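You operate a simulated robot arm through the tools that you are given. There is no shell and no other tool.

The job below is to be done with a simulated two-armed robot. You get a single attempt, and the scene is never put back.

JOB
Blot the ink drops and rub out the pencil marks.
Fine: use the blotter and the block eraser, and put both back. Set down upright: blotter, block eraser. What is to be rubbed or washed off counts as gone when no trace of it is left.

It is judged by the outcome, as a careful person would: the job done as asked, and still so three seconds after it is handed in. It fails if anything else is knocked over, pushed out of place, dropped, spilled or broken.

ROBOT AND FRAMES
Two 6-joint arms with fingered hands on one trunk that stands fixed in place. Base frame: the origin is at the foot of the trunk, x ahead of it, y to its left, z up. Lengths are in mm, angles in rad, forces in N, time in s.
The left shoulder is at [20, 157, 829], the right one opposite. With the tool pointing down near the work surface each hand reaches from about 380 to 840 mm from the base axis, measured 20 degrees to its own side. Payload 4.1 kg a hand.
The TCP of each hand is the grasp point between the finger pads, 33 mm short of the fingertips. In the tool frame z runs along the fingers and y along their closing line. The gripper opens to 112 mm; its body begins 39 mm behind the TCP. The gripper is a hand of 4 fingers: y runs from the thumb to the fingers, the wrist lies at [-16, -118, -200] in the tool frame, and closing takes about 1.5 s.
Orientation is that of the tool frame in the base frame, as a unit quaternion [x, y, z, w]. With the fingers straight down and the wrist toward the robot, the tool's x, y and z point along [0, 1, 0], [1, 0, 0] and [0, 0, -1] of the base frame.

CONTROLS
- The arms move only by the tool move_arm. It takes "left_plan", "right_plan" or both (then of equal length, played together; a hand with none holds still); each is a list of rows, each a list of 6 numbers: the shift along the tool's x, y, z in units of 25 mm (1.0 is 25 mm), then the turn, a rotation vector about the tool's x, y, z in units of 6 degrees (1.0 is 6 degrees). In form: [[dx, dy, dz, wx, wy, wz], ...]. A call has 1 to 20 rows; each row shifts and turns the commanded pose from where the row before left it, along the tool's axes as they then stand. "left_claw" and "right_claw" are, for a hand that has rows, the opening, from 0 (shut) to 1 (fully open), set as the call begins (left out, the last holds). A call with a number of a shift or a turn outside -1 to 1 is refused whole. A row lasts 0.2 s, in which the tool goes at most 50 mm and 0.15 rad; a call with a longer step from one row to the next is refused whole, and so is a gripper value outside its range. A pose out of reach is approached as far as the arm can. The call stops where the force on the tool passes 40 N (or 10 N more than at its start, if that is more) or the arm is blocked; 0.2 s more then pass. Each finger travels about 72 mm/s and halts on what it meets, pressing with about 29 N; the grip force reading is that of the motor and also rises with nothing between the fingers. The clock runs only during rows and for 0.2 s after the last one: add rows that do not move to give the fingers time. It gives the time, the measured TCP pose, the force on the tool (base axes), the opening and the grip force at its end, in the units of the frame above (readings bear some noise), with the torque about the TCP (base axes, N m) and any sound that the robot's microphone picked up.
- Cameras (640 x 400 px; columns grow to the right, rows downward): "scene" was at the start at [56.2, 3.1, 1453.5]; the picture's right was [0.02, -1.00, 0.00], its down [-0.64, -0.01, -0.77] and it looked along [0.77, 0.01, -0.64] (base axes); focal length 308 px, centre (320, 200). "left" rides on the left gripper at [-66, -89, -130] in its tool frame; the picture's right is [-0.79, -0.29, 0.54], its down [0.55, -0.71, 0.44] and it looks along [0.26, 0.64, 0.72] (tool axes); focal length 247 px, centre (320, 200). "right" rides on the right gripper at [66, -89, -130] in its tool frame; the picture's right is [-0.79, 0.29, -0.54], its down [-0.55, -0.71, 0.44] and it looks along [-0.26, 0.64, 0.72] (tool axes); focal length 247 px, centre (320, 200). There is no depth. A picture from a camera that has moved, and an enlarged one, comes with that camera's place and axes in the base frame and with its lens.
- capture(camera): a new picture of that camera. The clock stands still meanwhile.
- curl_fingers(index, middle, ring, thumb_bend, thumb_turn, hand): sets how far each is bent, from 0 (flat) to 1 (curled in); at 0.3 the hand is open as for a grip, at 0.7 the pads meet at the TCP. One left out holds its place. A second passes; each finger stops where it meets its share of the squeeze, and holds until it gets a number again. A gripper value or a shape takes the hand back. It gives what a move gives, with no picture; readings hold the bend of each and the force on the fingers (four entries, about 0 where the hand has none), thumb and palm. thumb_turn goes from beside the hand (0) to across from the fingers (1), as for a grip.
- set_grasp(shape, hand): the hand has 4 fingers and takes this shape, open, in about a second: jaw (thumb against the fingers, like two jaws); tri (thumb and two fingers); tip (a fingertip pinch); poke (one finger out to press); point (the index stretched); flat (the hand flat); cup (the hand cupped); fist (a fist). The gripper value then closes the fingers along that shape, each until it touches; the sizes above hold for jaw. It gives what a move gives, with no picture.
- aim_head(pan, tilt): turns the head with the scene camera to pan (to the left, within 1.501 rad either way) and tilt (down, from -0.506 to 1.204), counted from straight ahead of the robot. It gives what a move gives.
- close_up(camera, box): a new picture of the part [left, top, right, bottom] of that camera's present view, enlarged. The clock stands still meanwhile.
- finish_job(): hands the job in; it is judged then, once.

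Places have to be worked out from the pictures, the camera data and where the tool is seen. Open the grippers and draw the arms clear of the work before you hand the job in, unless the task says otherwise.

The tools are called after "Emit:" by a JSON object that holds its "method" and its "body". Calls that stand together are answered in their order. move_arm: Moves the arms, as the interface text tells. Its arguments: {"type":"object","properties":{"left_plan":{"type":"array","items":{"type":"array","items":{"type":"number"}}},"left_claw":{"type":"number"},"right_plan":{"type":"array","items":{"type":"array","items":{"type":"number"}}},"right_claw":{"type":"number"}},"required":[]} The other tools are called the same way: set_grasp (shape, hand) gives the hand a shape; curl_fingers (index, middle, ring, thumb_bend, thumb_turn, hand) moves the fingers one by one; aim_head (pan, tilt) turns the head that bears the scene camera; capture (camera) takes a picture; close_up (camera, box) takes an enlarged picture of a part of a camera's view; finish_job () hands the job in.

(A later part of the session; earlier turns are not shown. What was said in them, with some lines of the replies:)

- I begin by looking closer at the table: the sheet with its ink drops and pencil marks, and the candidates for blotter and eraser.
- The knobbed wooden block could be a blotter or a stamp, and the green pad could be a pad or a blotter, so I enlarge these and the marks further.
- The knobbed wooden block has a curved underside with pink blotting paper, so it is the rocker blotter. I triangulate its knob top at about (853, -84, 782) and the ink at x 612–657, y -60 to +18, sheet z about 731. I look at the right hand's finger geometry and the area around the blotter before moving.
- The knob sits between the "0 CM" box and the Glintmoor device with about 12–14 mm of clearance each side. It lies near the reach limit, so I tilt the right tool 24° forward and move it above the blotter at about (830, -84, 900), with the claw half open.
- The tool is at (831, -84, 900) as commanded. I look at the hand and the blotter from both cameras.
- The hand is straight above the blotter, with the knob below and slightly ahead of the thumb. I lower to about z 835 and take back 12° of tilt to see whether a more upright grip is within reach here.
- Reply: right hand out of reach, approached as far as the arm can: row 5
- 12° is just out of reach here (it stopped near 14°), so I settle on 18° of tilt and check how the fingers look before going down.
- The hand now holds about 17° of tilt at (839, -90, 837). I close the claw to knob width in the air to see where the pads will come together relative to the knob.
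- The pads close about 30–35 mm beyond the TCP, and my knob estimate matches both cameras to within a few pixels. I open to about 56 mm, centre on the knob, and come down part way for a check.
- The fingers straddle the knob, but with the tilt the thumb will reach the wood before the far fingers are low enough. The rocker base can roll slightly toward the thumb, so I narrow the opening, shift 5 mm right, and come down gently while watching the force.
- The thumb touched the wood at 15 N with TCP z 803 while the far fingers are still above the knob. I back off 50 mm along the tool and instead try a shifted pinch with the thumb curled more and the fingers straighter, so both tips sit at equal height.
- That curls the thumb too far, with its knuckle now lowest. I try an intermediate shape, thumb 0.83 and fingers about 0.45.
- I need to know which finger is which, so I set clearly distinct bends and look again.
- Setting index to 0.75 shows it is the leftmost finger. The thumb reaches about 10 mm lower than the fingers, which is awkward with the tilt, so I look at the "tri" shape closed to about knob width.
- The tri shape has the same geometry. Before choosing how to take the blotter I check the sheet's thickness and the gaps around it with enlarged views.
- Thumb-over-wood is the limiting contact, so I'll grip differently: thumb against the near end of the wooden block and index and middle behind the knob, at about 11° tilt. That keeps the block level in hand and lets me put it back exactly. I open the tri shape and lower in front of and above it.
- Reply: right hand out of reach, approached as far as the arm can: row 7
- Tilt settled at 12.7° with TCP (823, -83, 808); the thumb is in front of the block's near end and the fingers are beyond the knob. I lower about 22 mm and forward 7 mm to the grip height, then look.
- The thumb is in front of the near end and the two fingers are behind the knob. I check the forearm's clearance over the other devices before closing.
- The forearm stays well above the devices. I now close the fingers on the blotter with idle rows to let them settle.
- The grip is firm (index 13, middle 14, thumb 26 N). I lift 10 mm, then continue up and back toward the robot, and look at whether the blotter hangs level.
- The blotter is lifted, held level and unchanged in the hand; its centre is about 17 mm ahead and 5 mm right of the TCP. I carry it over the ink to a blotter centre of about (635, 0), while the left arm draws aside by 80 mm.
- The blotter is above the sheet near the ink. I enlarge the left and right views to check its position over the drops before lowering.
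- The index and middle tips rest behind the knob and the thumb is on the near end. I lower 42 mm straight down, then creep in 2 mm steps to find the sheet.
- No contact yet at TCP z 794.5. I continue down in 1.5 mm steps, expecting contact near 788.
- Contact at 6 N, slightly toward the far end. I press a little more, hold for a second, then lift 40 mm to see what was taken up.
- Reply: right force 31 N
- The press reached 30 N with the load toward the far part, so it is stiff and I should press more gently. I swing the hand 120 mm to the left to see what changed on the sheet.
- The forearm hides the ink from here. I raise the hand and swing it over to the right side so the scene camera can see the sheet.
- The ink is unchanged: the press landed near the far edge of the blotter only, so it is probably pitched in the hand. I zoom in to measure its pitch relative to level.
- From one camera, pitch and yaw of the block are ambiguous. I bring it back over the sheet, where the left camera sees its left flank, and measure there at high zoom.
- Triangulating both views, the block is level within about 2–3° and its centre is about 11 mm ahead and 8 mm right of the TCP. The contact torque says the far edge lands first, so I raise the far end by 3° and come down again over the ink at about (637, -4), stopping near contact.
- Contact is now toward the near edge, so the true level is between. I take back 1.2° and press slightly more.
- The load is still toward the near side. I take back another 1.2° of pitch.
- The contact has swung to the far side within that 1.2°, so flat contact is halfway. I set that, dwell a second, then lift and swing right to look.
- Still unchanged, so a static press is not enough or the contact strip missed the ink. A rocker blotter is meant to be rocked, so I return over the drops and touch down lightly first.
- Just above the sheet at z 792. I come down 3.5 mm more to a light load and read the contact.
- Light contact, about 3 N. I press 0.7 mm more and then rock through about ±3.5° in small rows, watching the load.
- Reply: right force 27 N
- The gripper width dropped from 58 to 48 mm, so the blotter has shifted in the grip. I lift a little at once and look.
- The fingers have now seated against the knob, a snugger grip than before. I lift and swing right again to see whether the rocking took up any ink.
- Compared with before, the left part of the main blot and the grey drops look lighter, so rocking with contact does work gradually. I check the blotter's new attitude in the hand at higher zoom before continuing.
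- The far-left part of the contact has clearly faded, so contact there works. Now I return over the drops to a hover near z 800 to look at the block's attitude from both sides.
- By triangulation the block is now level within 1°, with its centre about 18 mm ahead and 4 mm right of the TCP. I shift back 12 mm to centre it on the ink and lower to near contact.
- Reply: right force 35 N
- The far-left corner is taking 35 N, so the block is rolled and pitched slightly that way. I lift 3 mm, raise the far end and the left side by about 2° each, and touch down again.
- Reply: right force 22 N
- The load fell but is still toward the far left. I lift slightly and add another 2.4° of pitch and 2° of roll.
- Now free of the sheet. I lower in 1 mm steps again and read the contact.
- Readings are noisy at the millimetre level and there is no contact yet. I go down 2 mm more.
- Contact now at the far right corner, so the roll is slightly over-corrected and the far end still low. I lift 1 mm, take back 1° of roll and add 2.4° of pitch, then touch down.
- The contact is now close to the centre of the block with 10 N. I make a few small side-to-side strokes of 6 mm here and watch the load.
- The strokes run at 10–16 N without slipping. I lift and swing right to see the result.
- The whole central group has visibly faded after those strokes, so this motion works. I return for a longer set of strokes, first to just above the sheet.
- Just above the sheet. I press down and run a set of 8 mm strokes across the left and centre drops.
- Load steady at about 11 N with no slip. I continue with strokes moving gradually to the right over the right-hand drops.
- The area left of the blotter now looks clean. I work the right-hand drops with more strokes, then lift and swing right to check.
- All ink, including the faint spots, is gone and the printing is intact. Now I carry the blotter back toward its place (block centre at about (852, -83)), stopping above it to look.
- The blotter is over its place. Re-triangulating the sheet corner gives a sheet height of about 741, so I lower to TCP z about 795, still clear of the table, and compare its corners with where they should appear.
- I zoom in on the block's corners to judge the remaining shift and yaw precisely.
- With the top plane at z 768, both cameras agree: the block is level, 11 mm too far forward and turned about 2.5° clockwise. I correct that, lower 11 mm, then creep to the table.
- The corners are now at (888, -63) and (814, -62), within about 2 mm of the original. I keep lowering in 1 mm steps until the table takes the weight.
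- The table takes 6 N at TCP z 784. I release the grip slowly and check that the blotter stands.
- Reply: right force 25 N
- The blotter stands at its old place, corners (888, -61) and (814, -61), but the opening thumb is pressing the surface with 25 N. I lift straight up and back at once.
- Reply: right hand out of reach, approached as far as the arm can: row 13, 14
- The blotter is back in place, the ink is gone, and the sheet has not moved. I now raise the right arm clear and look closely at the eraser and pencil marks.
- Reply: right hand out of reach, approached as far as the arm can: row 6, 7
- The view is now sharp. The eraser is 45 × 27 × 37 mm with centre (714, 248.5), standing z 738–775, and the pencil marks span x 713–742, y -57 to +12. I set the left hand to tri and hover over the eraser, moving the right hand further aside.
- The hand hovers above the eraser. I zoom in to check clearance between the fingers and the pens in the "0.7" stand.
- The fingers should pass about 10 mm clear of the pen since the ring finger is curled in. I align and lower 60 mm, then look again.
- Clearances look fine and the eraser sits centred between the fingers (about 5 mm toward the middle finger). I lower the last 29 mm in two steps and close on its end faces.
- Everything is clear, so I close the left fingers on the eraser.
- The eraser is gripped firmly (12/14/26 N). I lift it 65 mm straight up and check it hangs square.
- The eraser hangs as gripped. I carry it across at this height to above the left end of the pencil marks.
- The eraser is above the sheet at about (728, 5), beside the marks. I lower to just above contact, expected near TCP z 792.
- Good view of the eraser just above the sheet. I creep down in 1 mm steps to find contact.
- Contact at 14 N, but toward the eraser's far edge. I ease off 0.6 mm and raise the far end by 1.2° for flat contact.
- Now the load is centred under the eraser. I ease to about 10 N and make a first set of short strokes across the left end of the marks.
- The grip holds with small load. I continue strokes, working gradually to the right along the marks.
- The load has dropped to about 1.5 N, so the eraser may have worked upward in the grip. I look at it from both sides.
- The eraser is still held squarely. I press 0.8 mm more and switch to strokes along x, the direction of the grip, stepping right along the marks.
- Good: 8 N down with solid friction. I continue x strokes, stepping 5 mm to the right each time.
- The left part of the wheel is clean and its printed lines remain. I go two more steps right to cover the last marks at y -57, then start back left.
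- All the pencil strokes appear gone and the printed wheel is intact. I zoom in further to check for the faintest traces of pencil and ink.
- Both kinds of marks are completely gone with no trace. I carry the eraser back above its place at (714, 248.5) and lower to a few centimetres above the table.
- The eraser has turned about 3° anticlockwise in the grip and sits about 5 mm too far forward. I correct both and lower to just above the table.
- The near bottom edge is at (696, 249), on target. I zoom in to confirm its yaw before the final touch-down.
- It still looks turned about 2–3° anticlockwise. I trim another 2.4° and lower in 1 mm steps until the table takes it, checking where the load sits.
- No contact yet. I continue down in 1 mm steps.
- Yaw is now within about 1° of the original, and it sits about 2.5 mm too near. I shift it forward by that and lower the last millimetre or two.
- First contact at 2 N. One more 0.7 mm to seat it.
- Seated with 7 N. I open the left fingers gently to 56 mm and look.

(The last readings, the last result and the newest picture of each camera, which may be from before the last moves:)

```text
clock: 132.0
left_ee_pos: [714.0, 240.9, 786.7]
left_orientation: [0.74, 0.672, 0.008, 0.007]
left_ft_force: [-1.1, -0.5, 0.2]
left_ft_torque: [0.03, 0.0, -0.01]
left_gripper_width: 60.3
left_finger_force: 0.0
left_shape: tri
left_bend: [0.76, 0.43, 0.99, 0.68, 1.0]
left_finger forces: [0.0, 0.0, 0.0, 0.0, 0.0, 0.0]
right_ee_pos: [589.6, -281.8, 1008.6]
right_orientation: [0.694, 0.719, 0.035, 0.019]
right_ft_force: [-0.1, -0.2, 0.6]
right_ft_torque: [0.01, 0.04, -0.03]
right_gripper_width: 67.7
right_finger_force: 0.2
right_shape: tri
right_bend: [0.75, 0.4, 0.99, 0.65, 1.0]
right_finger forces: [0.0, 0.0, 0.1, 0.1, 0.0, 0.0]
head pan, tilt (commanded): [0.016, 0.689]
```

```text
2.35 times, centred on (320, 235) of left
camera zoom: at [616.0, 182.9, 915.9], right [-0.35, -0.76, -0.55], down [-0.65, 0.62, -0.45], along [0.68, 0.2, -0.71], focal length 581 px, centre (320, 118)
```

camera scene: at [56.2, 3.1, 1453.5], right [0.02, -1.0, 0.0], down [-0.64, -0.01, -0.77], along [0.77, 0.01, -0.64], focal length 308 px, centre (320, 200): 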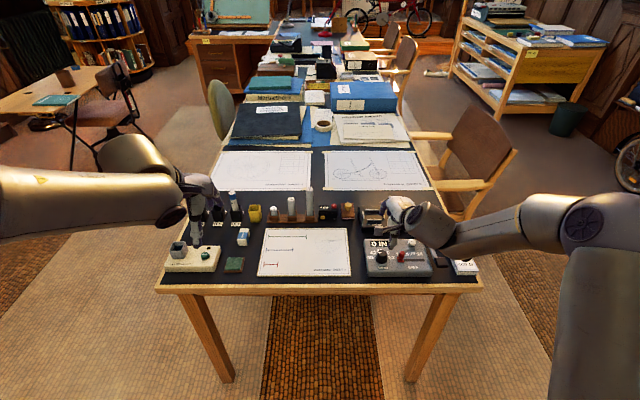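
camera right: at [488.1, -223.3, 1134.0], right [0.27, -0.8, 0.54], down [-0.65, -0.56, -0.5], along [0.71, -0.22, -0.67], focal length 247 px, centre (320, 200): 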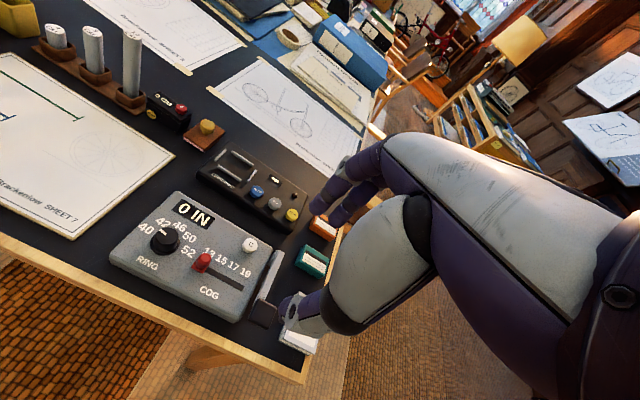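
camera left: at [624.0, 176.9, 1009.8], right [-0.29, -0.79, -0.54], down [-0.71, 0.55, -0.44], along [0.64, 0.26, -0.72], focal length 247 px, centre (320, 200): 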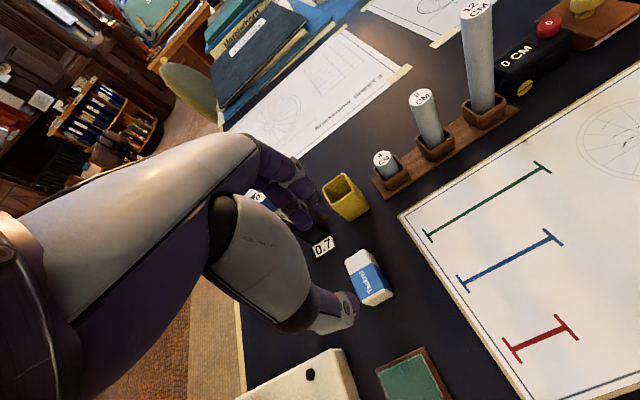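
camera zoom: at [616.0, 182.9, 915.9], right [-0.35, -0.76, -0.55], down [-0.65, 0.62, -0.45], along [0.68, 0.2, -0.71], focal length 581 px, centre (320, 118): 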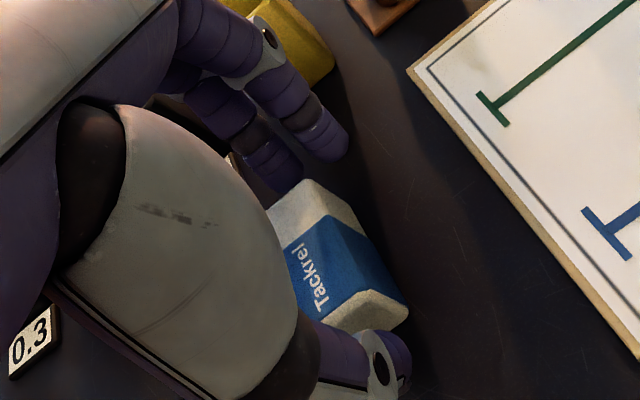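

The eraser stands free and upright, within about 6 mm of its original spot. I raise the left hand straight up and then back clear.

Emit:
{"method": "move_arm", "body": {"left_plan": [[0, 0, -0.3, 0, 0, 0], [0, 0, -0.6, 0, 0, 0], [0, 0, -0.9, 0, 0, 0], [0, 0, -0.9, 0, 0, 0], [0, 0, -0.9, 0, 0, 0], [0, 0, -0.9, 0, 0, 0], [0, -0.6, -0.9, 0, 0, 0], [0, -0.8, -0.9, 0, 0, 0], [0, -0.8, -0.9, 0, 0, 0], [0, -0.8, -0.9, 0, 0, 0], [0, -0.8, -0.5, 0, 0, 0], [0, -0.8, 0, 0, 0, 0], [0, -0.8, 0, 0, 0, 0], [0, -0.8, 0, 0, 0, 0], [0, 0, 0, 0, 0, 0]]}}

Emit:
{"method": "close_up", "body": {"camera": "scene", "box": [225, 220, 265, 250]}}

Emit:
{"method": "capture", "body": {"camera": "scene"}}

Emit:
{"method": "capture", "body": {"camera": "left"}}

```text
clock: 135.2
left_ee_pos: [553.6, 254.1, 998.8]
left_orientation: [0.74, 0.673, 0.007, 0.008]
left_ft_force: [-0.5, -0.2, 0.0]
left_ft_torque: [0.01, 0.02, 0.01]
left_gripper_width: 60.1
left_finger_force: 0.0
left_shape: tri
left_bend: [0.76, 0.43, 0.99, 0.68, 1.0]
left_finger forces: [0.1, 0.0, 0.1, 0.0, 0.0, 0.1]
right_ee_pos: [589.8, -281.9, 1009.0]
right_orientation: [0.694, 0.718, 0.036, 0.019]
right_ft_force: [-0.2, 0.9, -0.4]
right_ft_torque: [0.01, 0.0, 0.02]
right_gripper_width: 67.5
right_finger_force: 0.2
right_shape: tri
right_bend: [0.75, 0.4, 0.99, 0.65, 1.0]
right_finger forces: [0.0, 0.1, 0.0, 0.0, 0.0, 0.0]
head pan, tilt (commanded): [0.016, 0.689]
```

```text
13.33 times, centred on (245, 235) of scene
camera zoom: at [56.2, 3.1, 1453.5], right [0.02, -1.0, 0.0], down [-0.64, -0.01, -0.77], along [0.77, 0.01, -0.64], focal length 4113 px, centre (1320, -267)
```

zoom: 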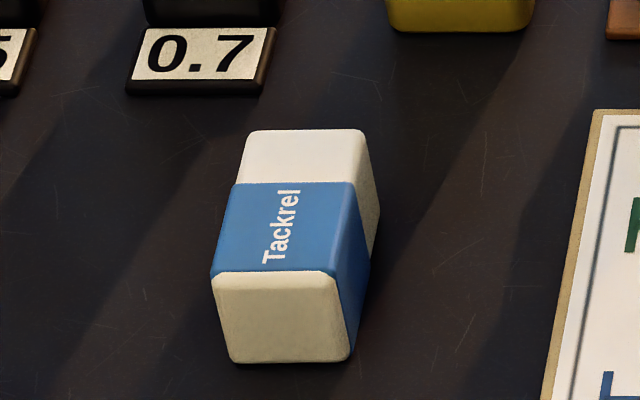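

```text
taken
camera scene: at [56.2, 3.1, 1453.5], right [0.02, -1.0, 0.0], down [-0.64, -0.01, -0.77], along [0.77, 0.01, -0.64], focal length 308 px, centre (320, 200)
```

scene: 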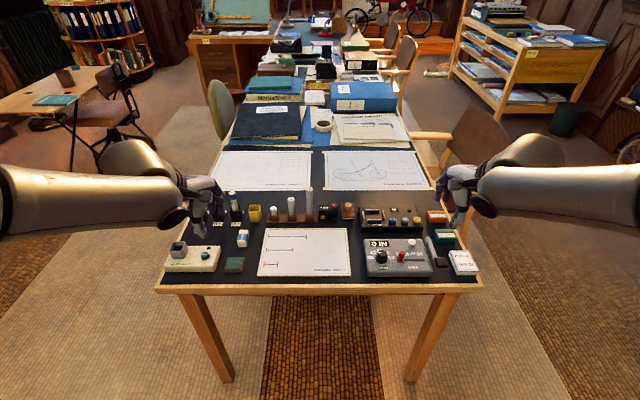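

```text
taken
camera left: at [456.2, 197.3, 1127.4], right [-0.35, -0.76, -0.55], down [-0.65, 0.62, -0.45], along [0.68, 0.2, -0.71], focal length 247 px, centre (320, 200)
```

left: 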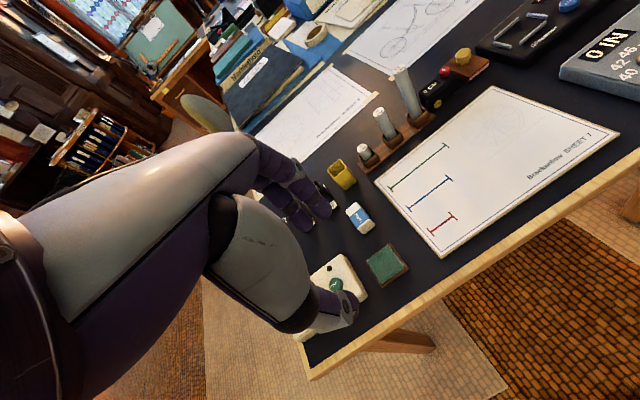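

The eraser stands upright with its original facing, about 6 mm nearer than before. I compare the initial views with the same crops now to be sure nothing else moved.

Emit:
{"method": "close_up", "body": {"camera": "scene", "box": [240, 210, 370, 291]}}

Emit:
{"method": "close_up", "body": {"camera": "scene", "box": [150, 190, 310, 290]}}

Emit:
{"method": "close_up", "body": {"camera": "scene", "box": [340, 190, 500, 290]}}

Emit:
{"method": "close_up", "body": {"camera": "scene", "box": [300, 190, 396, 250]}}

```text
4.92 times, centred on (305, 250) of scene
camera zoom: at [56.2, 3.1, 1453.5], right [0.02, -1.0, 0.0], down [-0.64, -0.01, -0.77], along [0.77, 0.01, -0.64], focal length 1518 px, centre (394, -49)
```

zoom: 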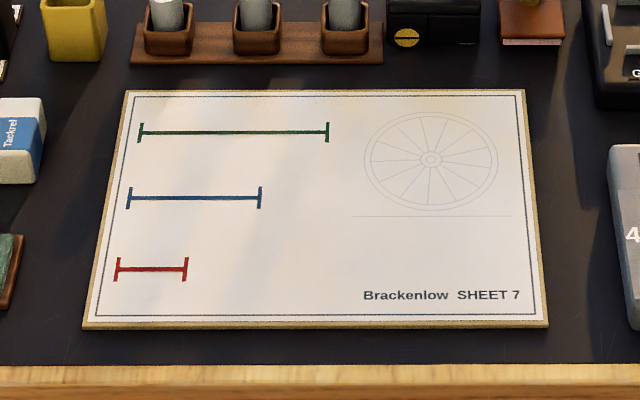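

```text
4.00 times, centred on (230, 240) of scene
camera zoom: at [56.2, 3.1, 1453.5], right [0.02, -1.0, 0.0], down [-0.64, -0.01, -0.77], along [0.77, 0.01, -0.64], focal length 1234 px, centre (680, 40)
```

zoom: 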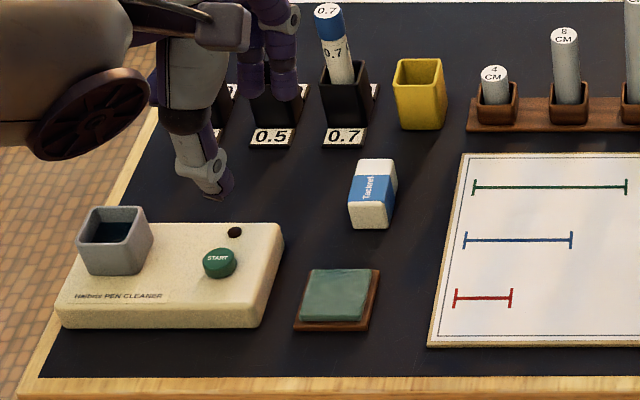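

```text
4.00 times, centred on (420, 240) of scene
camera zoom: at [56.2, 3.1, 1453.5], right [0.02, -1.0, 0.0], down [-0.64, -0.01, -0.77], along [0.77, 0.01, -0.64], focal length 1234 px, centre (-80, 40)
```

zoom: 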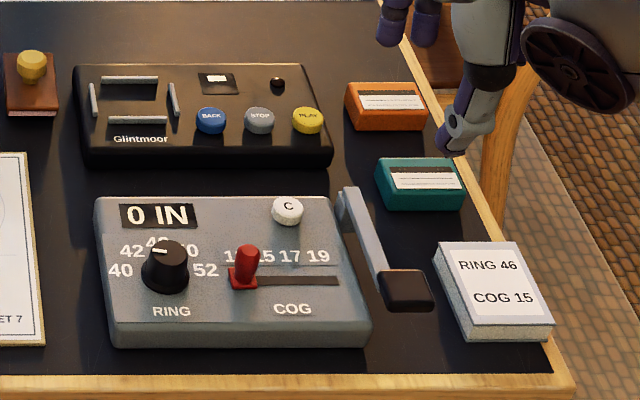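

```text
6.67 times, centred on (348, 220) of scene
camera zoom: at [56.2, 3.1, 1453.5], right [0.02, -1.0, 0.0], down [-0.64, -0.01, -0.77], along [0.77, 0.01, -0.64], focal length 2056 px, centre (133, 67)
```

zoom: 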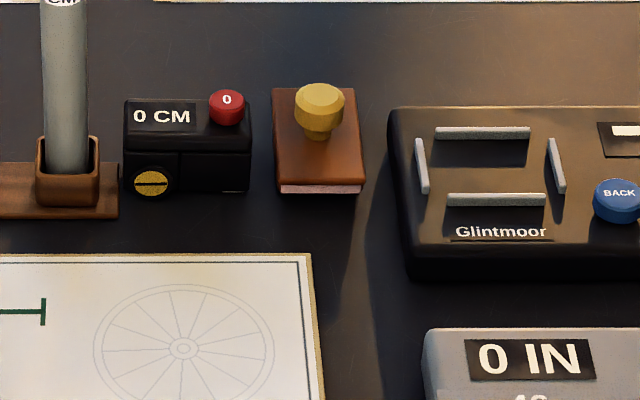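

Everything matches the initial views, and the sheet's printing is intact with no trace of ink or pencil. I open both hands fully and draw the arms a little further back before handing in.

Emit:
{"method": "move_arm", "body": {"left_plan": [[0, -0.4, -0.5, 0, 0, 0], [0, -0.4, -0.5, 0, 0, 0], [0, -0.4, -0.5, 0, 0, 0], [0, 0, 0, 0, 0, 0], [0, 0, 0, 0, 0, 0], [0, 0, 0, 0, 0, 0]], "right_plan": [[0, -0.4, -0.5, 0, 0, 0], [0, -0.4, -0.5, 0, 0, 0], [0, -0.4, -0.5, 0, 0, 0], [0, 0, 0, 0, 0, 0], [0, 0, 0, 0, 0, 0], [0, 0, 0, 0, 0, 0]], "left_claw": 1.0, "right_claw": 1.0}}

Emit:
{"method": "capture", "body": {"camera": "scene"}}

```text
clock: 136.6
left_ee_pos: [524.2, 257.9, 1035.5]
left_orientation: [0.739, 0.673, 0.006, 0.007]
left_ft_force: [-0.2, 0.0, -0.1]
left_ft_torque: [0.01, -0.01, 0.02]
left_gripper_width: 111.6
left_finger_force: 0.0
left_shape: tri
left_bend: [0.3, 0.3, 0.99, 0.3, 0.98]
left_finger forces: [0.0, 0.1, 0.0, 0.0, 0.1, 0.0]
right_ee_pos: [557.2, -284.8, 1045.0]
right_orientation: [0.695, 0.718, 0.035, 0.019]
right_ft_force: [-0.6, 0.2, 0.0]
right_ft_torque: [-0.03, 0.01, 0.01]
right_gripper_width: 111.6
right_finger_force: 0.0
right_shape: tri
right_bend: [0.3, 0.3, 0.99, 0.3, 0.98]
right_finger forces: [0.0, 0.1, 0.0, 0.1, 0.0, 0.1]
head pan, tilt (commanded): [0.016, 0.689]
```

```text
taken
camera scene: at [56.2, 3.1, 1453.5], right [0.02, -1.0, 0.0], down [-0.64, -0.01, -0.77], along [0.77, 0.01, -0.64], focal length 308 px, centre (320, 200)
```

scene: 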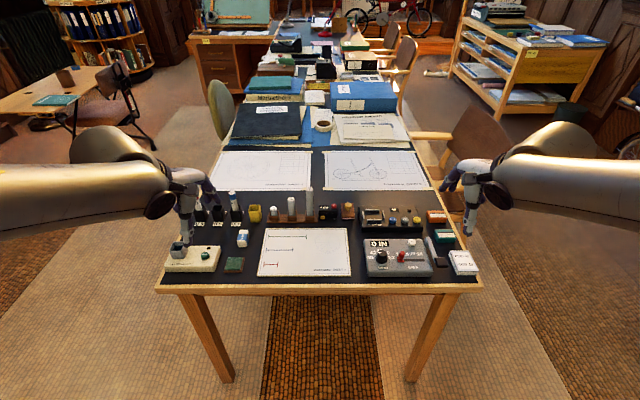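

Both hands are open and clear, the blotter and eraser stand upright in their places, and the ink and pencil marks are gone. I hand the job in.

Emit:
{"method": "finish_job", "body": {}}

```text
The job is handed in.
```

The ink drops and pencil marks are gone from Sheet 7. Zoomed views from the head and hand cameras show no trace of either, and the printed lines are still intact.

- **Blotter:** it stands upright in its old place between the "0 CM" box and the Glintmoor device, within about 3 mm of where it was. Pressing alone hardly touched the ink, so I took most of it up with short side-to-side strokes.
- **Block eraser:** it stands upright in its old place with the label up, about 6 mm nearer the robot than before.
- **Everything else:** I compared the same head-camera views from before and after, and nothing else appears to have moved. The right thumb pressed the table or sheet edge with about 25 N as it let go of the blotter. I saw no mark or shift from it.

Both hands are open and clear of the table.
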